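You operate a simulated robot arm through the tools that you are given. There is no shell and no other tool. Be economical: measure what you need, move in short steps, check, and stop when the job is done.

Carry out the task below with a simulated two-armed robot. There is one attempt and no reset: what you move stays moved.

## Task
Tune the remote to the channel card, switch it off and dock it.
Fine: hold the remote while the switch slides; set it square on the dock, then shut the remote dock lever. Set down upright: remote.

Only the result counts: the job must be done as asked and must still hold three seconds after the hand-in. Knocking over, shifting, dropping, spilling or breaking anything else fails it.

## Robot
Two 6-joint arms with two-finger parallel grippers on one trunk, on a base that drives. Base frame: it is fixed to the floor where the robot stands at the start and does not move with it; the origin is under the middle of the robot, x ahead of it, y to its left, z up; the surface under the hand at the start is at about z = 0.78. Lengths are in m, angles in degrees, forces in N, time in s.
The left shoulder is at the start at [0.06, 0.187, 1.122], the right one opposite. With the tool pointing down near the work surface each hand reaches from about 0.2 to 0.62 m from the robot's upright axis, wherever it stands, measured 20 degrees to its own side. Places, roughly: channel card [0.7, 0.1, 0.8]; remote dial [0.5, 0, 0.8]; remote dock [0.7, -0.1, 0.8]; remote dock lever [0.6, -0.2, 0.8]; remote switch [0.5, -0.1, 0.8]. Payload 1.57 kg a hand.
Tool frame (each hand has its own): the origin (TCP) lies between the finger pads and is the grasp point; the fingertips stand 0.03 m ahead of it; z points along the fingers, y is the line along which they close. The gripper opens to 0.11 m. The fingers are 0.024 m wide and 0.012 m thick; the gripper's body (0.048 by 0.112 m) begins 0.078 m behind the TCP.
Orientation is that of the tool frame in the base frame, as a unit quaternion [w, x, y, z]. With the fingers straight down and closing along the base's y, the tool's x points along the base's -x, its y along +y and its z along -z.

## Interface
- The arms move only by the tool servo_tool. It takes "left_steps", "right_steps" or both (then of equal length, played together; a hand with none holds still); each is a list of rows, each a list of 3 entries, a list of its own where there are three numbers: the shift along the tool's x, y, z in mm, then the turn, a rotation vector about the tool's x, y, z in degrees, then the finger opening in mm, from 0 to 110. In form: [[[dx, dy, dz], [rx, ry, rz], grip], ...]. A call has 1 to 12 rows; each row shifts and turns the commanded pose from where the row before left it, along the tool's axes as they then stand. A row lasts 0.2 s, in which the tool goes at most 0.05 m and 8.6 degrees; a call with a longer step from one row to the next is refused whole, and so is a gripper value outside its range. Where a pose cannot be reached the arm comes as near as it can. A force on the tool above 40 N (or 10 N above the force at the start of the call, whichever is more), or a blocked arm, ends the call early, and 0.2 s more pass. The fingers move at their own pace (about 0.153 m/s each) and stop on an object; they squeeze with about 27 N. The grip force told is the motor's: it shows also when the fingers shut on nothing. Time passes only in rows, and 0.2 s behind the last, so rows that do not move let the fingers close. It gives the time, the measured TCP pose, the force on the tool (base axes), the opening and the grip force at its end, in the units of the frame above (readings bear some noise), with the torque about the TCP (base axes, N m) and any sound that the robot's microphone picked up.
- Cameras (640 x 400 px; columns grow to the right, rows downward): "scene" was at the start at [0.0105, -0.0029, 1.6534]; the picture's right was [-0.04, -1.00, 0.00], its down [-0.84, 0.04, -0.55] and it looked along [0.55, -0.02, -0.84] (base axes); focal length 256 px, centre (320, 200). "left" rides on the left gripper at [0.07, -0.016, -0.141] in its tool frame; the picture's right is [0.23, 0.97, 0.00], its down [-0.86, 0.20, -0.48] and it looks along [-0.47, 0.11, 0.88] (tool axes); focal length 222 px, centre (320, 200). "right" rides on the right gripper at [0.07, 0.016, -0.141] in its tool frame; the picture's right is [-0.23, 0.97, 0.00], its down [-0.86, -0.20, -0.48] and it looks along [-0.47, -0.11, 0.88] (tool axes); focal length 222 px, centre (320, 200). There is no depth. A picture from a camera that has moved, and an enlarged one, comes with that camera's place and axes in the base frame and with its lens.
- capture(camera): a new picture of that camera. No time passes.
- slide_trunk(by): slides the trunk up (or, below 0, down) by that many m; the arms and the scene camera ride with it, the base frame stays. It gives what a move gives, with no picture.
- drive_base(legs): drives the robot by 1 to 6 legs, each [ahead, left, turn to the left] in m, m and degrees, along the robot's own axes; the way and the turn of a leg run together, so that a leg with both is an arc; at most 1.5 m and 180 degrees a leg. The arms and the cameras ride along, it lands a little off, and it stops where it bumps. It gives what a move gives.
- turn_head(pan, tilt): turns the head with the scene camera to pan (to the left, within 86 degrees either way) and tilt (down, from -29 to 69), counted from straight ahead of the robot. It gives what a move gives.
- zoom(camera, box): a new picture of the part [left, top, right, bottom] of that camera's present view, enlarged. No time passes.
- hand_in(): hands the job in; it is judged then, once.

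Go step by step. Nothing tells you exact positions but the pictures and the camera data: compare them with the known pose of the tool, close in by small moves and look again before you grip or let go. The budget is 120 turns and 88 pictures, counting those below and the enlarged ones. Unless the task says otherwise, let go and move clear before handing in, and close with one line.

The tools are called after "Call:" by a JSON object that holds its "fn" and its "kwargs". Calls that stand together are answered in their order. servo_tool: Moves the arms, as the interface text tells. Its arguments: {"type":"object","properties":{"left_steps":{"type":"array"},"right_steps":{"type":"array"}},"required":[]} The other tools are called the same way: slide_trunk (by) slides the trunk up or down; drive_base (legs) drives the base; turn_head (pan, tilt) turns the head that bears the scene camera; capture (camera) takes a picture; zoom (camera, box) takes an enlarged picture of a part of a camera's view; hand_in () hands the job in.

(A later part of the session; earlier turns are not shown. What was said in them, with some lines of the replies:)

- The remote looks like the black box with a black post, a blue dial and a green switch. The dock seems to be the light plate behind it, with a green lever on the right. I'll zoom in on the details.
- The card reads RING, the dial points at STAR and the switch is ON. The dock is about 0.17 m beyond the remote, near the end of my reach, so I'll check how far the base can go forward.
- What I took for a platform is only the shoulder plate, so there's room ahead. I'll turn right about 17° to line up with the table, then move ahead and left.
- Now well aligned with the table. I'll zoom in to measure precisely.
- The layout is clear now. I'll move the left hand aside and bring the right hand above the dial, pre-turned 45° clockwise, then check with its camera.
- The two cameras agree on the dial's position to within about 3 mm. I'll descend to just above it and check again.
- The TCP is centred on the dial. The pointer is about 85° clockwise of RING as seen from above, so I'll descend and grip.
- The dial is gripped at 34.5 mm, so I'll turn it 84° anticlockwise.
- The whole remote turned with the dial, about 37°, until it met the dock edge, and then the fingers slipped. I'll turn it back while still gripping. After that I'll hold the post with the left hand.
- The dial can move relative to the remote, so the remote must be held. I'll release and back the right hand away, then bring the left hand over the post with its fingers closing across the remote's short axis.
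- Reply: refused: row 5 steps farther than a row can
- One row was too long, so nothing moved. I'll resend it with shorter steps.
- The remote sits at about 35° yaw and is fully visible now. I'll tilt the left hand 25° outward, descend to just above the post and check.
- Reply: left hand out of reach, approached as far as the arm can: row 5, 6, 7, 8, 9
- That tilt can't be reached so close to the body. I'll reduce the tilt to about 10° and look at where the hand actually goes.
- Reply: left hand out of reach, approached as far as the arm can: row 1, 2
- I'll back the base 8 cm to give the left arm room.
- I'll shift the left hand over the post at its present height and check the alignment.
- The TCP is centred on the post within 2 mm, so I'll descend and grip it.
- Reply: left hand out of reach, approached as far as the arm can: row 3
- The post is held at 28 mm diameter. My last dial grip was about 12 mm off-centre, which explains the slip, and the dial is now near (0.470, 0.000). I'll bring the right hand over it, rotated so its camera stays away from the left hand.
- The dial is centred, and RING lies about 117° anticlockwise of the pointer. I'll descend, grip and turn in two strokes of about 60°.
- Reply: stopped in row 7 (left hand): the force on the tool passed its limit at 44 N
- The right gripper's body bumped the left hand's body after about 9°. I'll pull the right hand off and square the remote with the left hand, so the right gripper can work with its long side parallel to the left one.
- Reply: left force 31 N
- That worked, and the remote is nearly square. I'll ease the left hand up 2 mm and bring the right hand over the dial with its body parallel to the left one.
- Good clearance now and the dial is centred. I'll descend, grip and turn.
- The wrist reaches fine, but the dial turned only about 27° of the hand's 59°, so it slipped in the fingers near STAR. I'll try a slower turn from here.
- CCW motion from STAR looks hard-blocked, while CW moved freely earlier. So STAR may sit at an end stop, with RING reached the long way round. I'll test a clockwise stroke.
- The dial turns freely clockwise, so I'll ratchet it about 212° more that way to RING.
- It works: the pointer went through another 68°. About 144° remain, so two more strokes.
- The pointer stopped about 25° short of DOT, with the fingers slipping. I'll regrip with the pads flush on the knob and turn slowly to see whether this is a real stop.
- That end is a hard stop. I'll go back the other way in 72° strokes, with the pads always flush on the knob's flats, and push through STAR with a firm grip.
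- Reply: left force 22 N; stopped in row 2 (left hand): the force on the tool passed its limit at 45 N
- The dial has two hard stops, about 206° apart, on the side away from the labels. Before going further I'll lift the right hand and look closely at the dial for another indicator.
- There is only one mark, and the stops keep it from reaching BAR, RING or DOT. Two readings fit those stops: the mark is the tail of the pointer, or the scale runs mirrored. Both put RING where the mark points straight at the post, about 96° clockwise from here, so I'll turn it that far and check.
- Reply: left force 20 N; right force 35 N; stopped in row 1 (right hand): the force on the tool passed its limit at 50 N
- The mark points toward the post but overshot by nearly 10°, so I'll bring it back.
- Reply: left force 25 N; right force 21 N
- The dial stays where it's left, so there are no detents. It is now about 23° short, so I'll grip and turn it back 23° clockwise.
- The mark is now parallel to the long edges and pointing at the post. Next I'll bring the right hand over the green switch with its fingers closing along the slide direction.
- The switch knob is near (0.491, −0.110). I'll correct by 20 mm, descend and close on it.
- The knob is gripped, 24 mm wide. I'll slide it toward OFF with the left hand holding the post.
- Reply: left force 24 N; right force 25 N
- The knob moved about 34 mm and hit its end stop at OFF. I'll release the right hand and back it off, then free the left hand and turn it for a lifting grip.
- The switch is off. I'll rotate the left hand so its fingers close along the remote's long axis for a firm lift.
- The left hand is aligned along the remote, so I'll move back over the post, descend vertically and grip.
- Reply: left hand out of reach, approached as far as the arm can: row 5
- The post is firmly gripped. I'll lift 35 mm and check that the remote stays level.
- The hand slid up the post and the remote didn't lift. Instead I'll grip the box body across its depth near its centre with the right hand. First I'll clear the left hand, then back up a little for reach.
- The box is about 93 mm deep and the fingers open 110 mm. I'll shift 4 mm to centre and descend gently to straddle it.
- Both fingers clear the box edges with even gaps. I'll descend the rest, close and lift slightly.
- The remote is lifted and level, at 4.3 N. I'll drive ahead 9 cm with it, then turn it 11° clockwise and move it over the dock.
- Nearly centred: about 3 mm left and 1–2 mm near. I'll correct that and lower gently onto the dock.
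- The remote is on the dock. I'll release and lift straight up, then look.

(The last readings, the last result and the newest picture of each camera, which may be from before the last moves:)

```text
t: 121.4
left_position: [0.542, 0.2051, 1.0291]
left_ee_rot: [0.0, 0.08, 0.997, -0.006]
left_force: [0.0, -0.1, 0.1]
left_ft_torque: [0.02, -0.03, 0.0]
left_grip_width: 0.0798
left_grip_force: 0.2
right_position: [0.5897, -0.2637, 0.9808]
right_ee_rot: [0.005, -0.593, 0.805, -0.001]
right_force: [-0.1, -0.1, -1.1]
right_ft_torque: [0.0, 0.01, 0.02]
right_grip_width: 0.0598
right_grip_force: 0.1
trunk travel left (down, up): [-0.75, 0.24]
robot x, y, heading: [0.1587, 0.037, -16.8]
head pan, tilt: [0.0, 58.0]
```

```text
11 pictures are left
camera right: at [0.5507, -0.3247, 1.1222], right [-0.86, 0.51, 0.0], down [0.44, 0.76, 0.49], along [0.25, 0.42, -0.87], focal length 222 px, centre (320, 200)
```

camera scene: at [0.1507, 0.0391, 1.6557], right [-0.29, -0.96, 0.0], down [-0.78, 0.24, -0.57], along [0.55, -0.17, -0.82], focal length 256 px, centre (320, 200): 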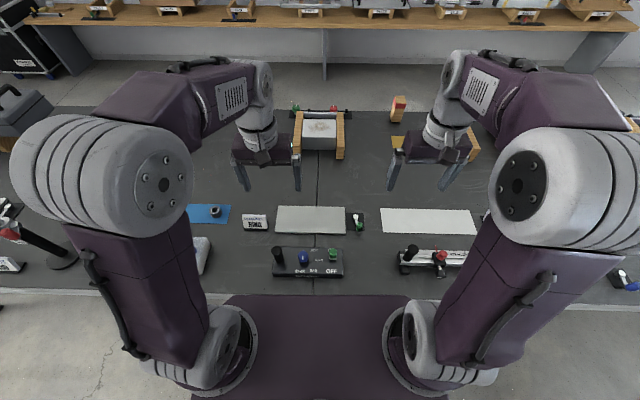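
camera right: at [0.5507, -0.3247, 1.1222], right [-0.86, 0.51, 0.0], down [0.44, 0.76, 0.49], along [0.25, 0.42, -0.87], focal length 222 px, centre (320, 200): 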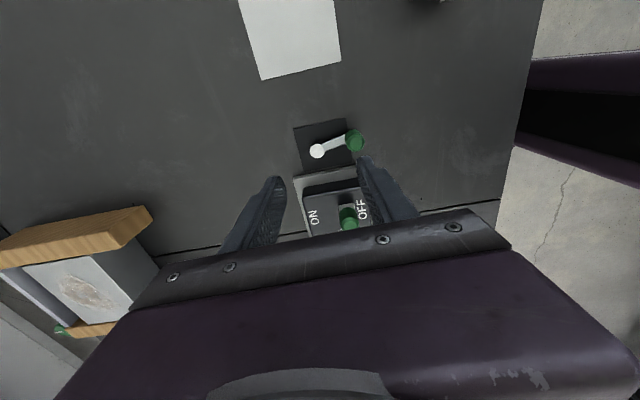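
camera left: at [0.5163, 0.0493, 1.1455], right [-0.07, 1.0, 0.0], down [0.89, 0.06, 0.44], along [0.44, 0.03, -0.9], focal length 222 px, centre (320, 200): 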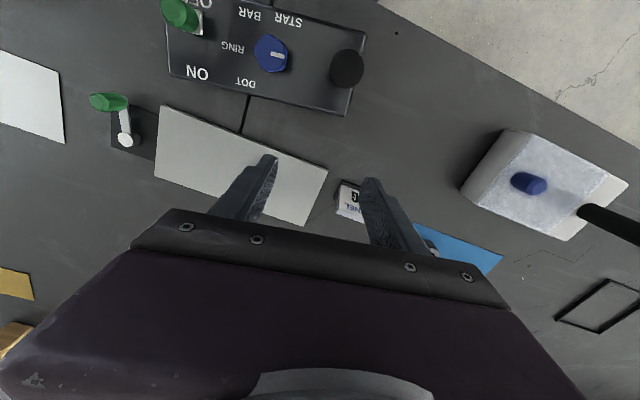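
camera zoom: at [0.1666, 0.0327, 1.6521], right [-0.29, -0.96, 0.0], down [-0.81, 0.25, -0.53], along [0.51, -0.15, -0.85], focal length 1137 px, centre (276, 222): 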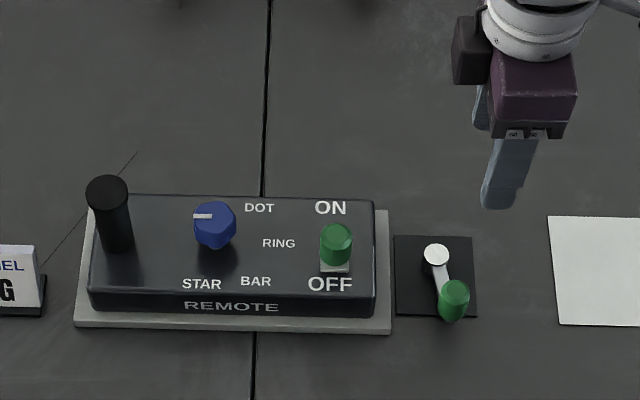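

The remote is sitting square on the dock. The lever pivots at its white disc with the green knob pointing toward me, so shutting should swing it clockwise against the dock. I'll lower the closed right fingers to the right of the knob.

Call:
{"fn": "servo_tool", "kwargs": {"right_steps": [[[25, 31, 0], [0, 0, 0], 0], [[0, 0, 35], [0, 0, 0], 0], [[0, 0, 35], [0, 0, 0], 0], [[0, 0, 35], [0, 0, 0], 0], [[0, 0, 30], [0, 0, 0], 0], [[0, 0, 12], [0, 0, 0], 0], [[0, 0, 0], [0, 0, 0], 0]]}}

Call:
{"fn": "zoom", "kwargs": {"camera": "scene", "box": [330, 180, 400, 225]}}

```text
t: 123.0
left_position: [0.5417, 0.2065, 1.0281]
left_ee_rot: [0.0, 0.08, 0.997, -0.005]
left_force: [-0.4, -0.4, 0.5]
left_ft_torque: [-0.01, -0.03, 0.0]
left_grip_width: 0.0799
left_grip_force: 0.1
right_position: [0.5537, -0.2766, 0.8311]
right_ee_rot: [0.005, -0.593, 0.805, -0.001]
right_force: [0.9, -0.9, 0.4]
right_ft_torque: [-0.03, 0.01, 0.01]
right_grip_width: 0.0
right_grip_force: 21.3
trunk travel left (down, up): [-0.75, 0.24]
robot x, y, heading: [0.1592, 0.0378, -16.7]
head pan, tilt: [0.0, 58.0]
```

```text
8.89 times, centred on (365, 202) of scene
camera zoom: at [0.1669, 0.0344, 1.6521], right [-0.29, -0.96, 0.0], down [-0.81, 0.24, -0.53], along [0.51, -0.15, -0.85], focal length 2273 px, centre (-80, 178)
```

zoom: 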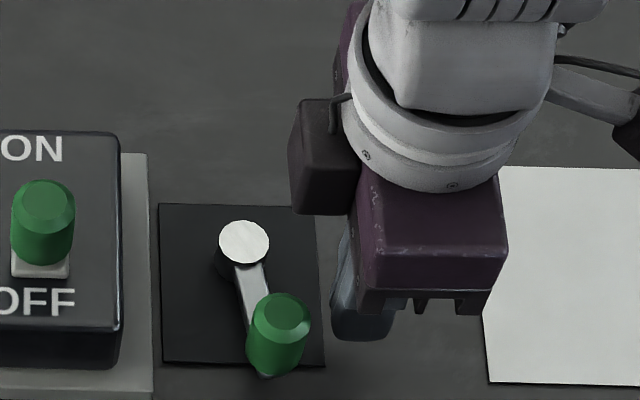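

Call:
{"fn": "servo_tool", "kwargs": {"right_steps": [[[-14.2, 5.6, 0], [0, 0, 0], 0], [[-12.3, 6.4, 0], [0, 0, 0], 0], [[-13.5, 3, 0], [0, 0, 0], 0], [[-7, 0, 0], [0, 0, 0], 0], [[-7, 0, 0], [0, 0, 0], 0]]}}

Call:
{"fn": "zoom", "kwargs": {"camera": "scene", "box": [330, 180, 400, 225]}}

```text
t: 123.5
left_position: [0.5427, 0.2037, 1.0287]
left_ee_rot: [0.0, 0.081, 0.997, -0.004]
left_force: [-0.4, 1.1, -0.5]
left_ft_torque: [0.0, 0.03, -0.01]
left_grip_width: 0.0799
left_grip_force: 0.0
right_position: [0.551, -0.2615, 0.8295]
right_ee_rot: [0.006, -0.592, 0.806, -0.004]
right_force: [-0.1, -16.1, -10.3]
right_ft_torque: [-0.49, -0.03, -0.02]
right_grip_width: 0.0001
right_grip_force: 21.6
trunk travel left (down, up): [-0.75, 0.24]
robot x, y, heading: [0.1551, 0.0337, -16.9]
head pan, tilt: [0.0, 58.0]
stopped in row 2 (right hand): the force on the tool passed its limit at 46 N (the readings are from after the stop); the commanded pose is now the measured one
```

```text
8.89 times, centred on (365, 202) of scene
camera zoom: at [0.1673, 0.0309, 1.652], right [-0.29, -0.96, 0.0], down [-0.81, 0.25, -0.53], along [0.51, -0.15, -0.85], focal length 2273 px, centre (-80, 178)
```

zoom: 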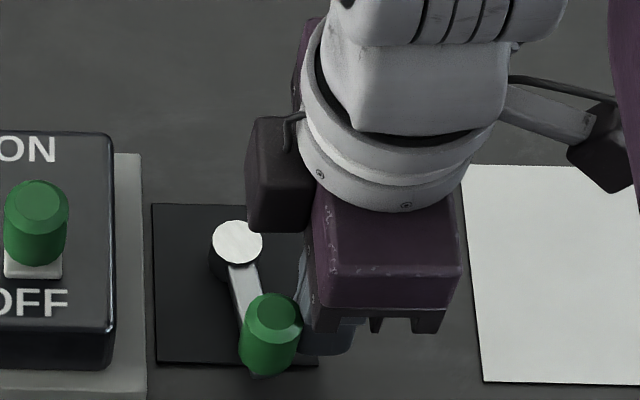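

The lever is at its stop in that direction: 46 N and no movement. So it must swing the other way. I'll go over the knob and push gently from the dock side.

Call:
{"fn": "servo_tool", "kwargs": {"right_steps": [[[6, 0, 0], [0, 0, 0], 0], [[0, 0, -40], [0, 0, 0], 0], [[0, 0, -30], [0, 0, 0], 0], [[-30, 2, 0], [0, 0, 0], 0], [[-30, 2, 0], [0, 0, 0], 0], [[0, 0, 35], [0, 0, 0], 0], [[0, 0, 33], [0, 0, 0], 0], [[0, 0, 0], [0, 0, 0], 0]]}}

Call:
{"fn": "zoom", "kwargs": {"camera": "scene", "box": [330, 180, 400, 225]}}

```text
t: 125.3
left_position: [0.5418, 0.2055, 1.0279]
left_ee_rot: [0.001, 0.081, 0.997, -0.007]
left_force: [0.5, 0.6, 0.4]
left_ft_torque: [0.0, -0.02, -0.01]
left_grip_width: 0.0801
left_grip_force: 0.1
right_position: [0.5614, -0.2012, 0.8323]
right_ee_rot: [0.006, -0.592, 0.806, -0.004]
right_force: [0.7, -0.1, 0.0]
right_ft_torque: [0.01, -0.03, -0.01]
right_grip_width: 0.0
right_grip_force: 21.5
trunk travel left (down, up): [-0.75, 0.24]
robot x, y, heading: [0.1549, 0.0372, -17.0]
head pan, tilt: [0.0, 58.0]
```

```text
8.89 times, centred on (365, 202) of scene
camera zoom: at [0.1665, 0.0348, 1.6521], right [-0.29, -0.96, 0.0], down [-0.81, 0.25, -0.53], along [0.51, -0.15, -0.85], focal length 2273 px, centre (-80, 178)
```

zoom: 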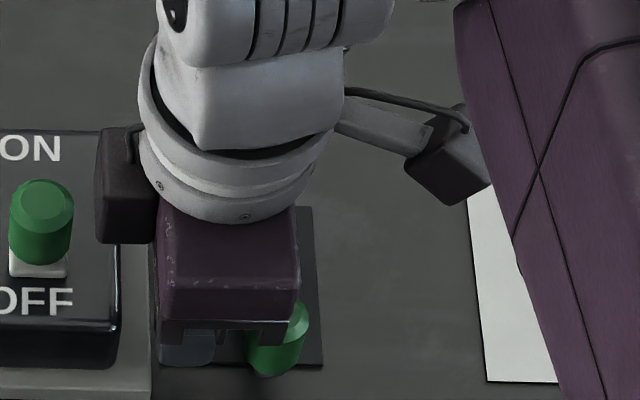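

Call:
{"fn": "servo_tool", "kwargs": {"right_steps": [[[5.5, -0.6, 0], [0, 0, 0], 0], [[5.5, -0.7, 0], [0, 0, 0], 0], [[5.5, 1.4, 0], [0, 0, 0], 0], [[5.5, 1.4, 0], [0, 0, 0], 0], [[6, 0.2, 0], [0, 0, 0], 0], [[6.2, 0.1, 0], [0, 0, 0], 0], [[6.9, -1.5, 0], [0, 0, 0], 0], [[6.9, -1.6, 0], [0, 0, 0], 0]]}}

Call:
{"fn": "zoom", "kwargs": {"camera": "scene", "box": [330, 180, 400, 225]}}

```text
t: 127.2
left_position: [0.543, 0.2052, 1.0272]
left_ee_rot: [0.0, 0.079, 0.997, -0.005]
left_force: [0.5, 0.2, -0.2]
left_ft_torque: [0.0, 0.02, 0.02]
left_grip_width: 0.08
left_grip_force: 0.1
right_position: [0.5504, -0.2517, 0.833]
right_ee_rot: [0.005, -0.592, 0.806, -0.004]
right_force: [0.5, 0.6, 1.0]
right_ft_torque: [0.0, 0.01, 0.01]
right_grip_width: 0.0
right_grip_force: 20.5
trunk travel left (down, up): [-0.75, 0.24]
robot x, y, heading: [0.1545, 0.0349, -17.1]
head pan, tilt: [0.0, 58.0]
```

```text
8.89 times, centred on (365, 202) of scene
camera zoom: at [0.1674, 0.0341, 1.6521], right [-0.29, -0.96, 0.0], down [-0.81, 0.25, -0.53], along [0.51, -0.15, -0.85], focal length 2273 px, centre (-80, 178)
```

zoom: 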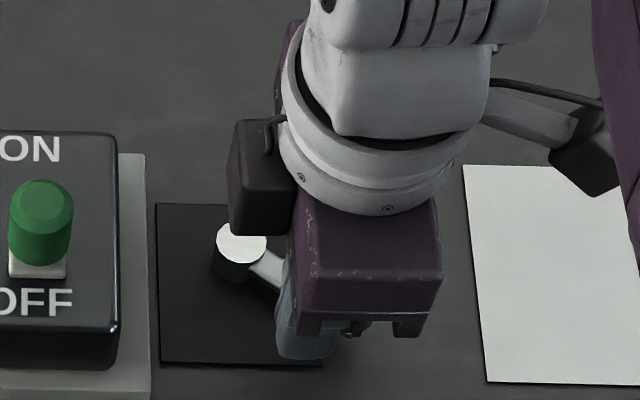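

It swings freely this way with no resistance, so I'll continue around the arc until it stops.

Call:
{"fn": "servo_tool", "kwargs": {"right_steps": [[[4.7, -2.2, 0], [0, 0, 0], 0], [[4.7, -2.3, 0], [0, 0, 0], 0], [[5.2, -4.7, 0], [0, 0, 0], 0], [[5.2, -4.8, 0], [0, 0, 0], 0], [[3.8, -5.9, 0], [0, 0, 0], 0], [[3.7, -6, 0], [0, 0, 0], 0], [[2.2, -6.7, 0], [0, 0, 0], 0], [[2.1, -6.7, 0], [0, 0, 0], 0], [[0.3, -7, 0], [0, 0, 0], 0], [[0.3, -7.1, 0], [0, 0, 0], 0], [[-1.5, -6.9, 0], [0, 0, 0], 0], [[-1.6, -6.9, 0], [0, 0, 0], 0]]}}

Call:
{"fn": "zoom", "kwargs": {"camera": "scene", "box": [330, 180, 400, 225]}}

```text
t: 128.7
left_position: [0.5404, 0.2062, 1.0281]
left_ee_rot: [0.002, 0.08, 0.997, -0.006]
left_force: [0.4, -0.2, 0.3]
left_ft_torque: [0.05, 0.01, 0.03]
left_grip_width: 0.0798
left_grip_force: 0.1
right_position: [0.5587, -0.2806, 0.8315]
right_ee_rot: [-0.002, -0.592, 0.806, 0.007]
right_force: [-12.4, 15.3, 13.4]
right_ft_torque: [-0.07, -0.03, 0.0]
right_grip_width: 0.0
right_grip_force: 20.9
trunk travel left (down, up): [-0.75, 0.24]
robot x, y, heading: [0.1581, 0.0377, -16.8]
head pan, tilt: [0.0, 58.0]
stopped in row 7 (right hand): the force on the tool passed its limit at 43 N (the readings are from after the stop); the commanded pose is now the measured one
```

```text
8.89 times, centred on (365, 202) of scene
camera zoom: at [0.1639, 0.0365, 1.6524], right [-0.29, -0.96, 0.0], down [-0.81, 0.25, -0.53], along [0.51, -0.15, -0.85], focal length 2273 px, centre (-80, 178)
```

zoom: 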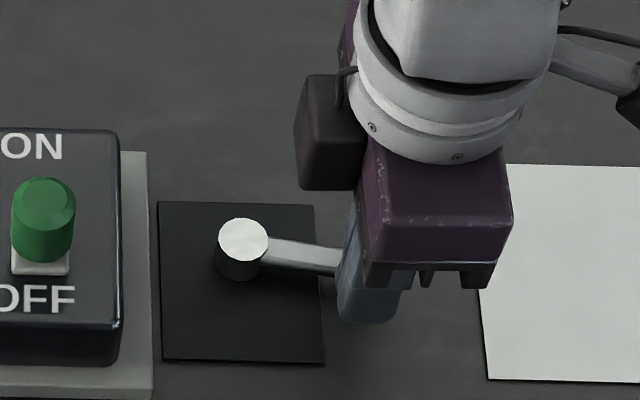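

The lever hit its other stop, about 75° from where it started. I'll back the finger off and lift away, then take a final look.

Call:
{"fn": "servo_tool", "kwargs": {"right_steps": [[[-2, 10, 0], [0, 0, 0], 0], [[0, 5, -20], [0, 0, 0], 0], [[0, 0, -45], [0, 0, 0], 0], [[0, 0, -45], [0, 0, 0], 0], [[0, 0, -45], [0, 0, 0], 0], [[40, 20, 0], [0, 0, 0], 0], [[40, 20, 0], [0, 0, 0], 0], [[0, 0, 0], [0, 0, 0], 0]]}}

Call:
{"fn": "zoom", "kwargs": {"camera": "scene", "box": [260, 160, 390, 240]}}

```text
t: 130.5
left_position: [0.5422, 0.2066, 1.0268]
left_ee_rot: [0.0, 0.079, 0.997, -0.006]
left_force: [0.3, 0.3, 0.6]
left_ft_torque: [0.0, 0.05, 0.01]
left_grip_width: 0.0801
left_grip_force: 0.1
right_position: [0.4908, -0.3419, 0.9854]
right_ee_rot: [-0.001, -0.592, 0.806, 0.005]
right_force: [0.3, 0.2, -0.1]
right_ft_torque: [0.0, 0.01, 0.0]
right_grip_width: 0.0001
right_grip_force: 21.5
trunk travel left (down, up): [-0.75, 0.24]
robot x, y, heading: [0.1567, 0.0381, -16.7]
head pan, tilt: [0.0, 58.0]
```

```text
4.92 times, centred on (325, 200) of scene
camera zoom: at [0.1675, 0.0361, 1.6521], right [-0.29, -0.96, 0.0], down [-0.81, 0.25, -0.53], along [0.51, -0.15, -0.85], focal length 1259 px, centre (295, 200)
```

zoom: 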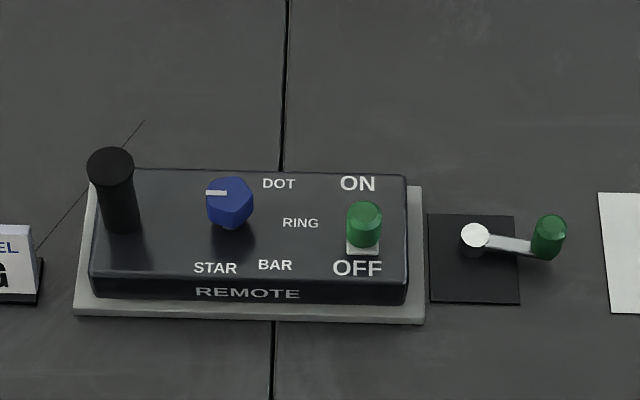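

The remote sits square and upright on the dock, the switch is at OFF, the lever is over to its far stop and both hands are clear. I'm handing in.

Call:
{"fn": "hand_in", "kwargs": {}}

```text
The job is handed in.
```

The remote is docked square and upright, switched OFF, and the dock lever is pushed to its far stop, but I'm not certain the dial is tuned to RING. The dial's stops kept its white mark from ever reaching the RING label, so I set the mark directly opposite it, my best reading of the scale. The lever would only swing away from the dock, so I took that far stop as shut.
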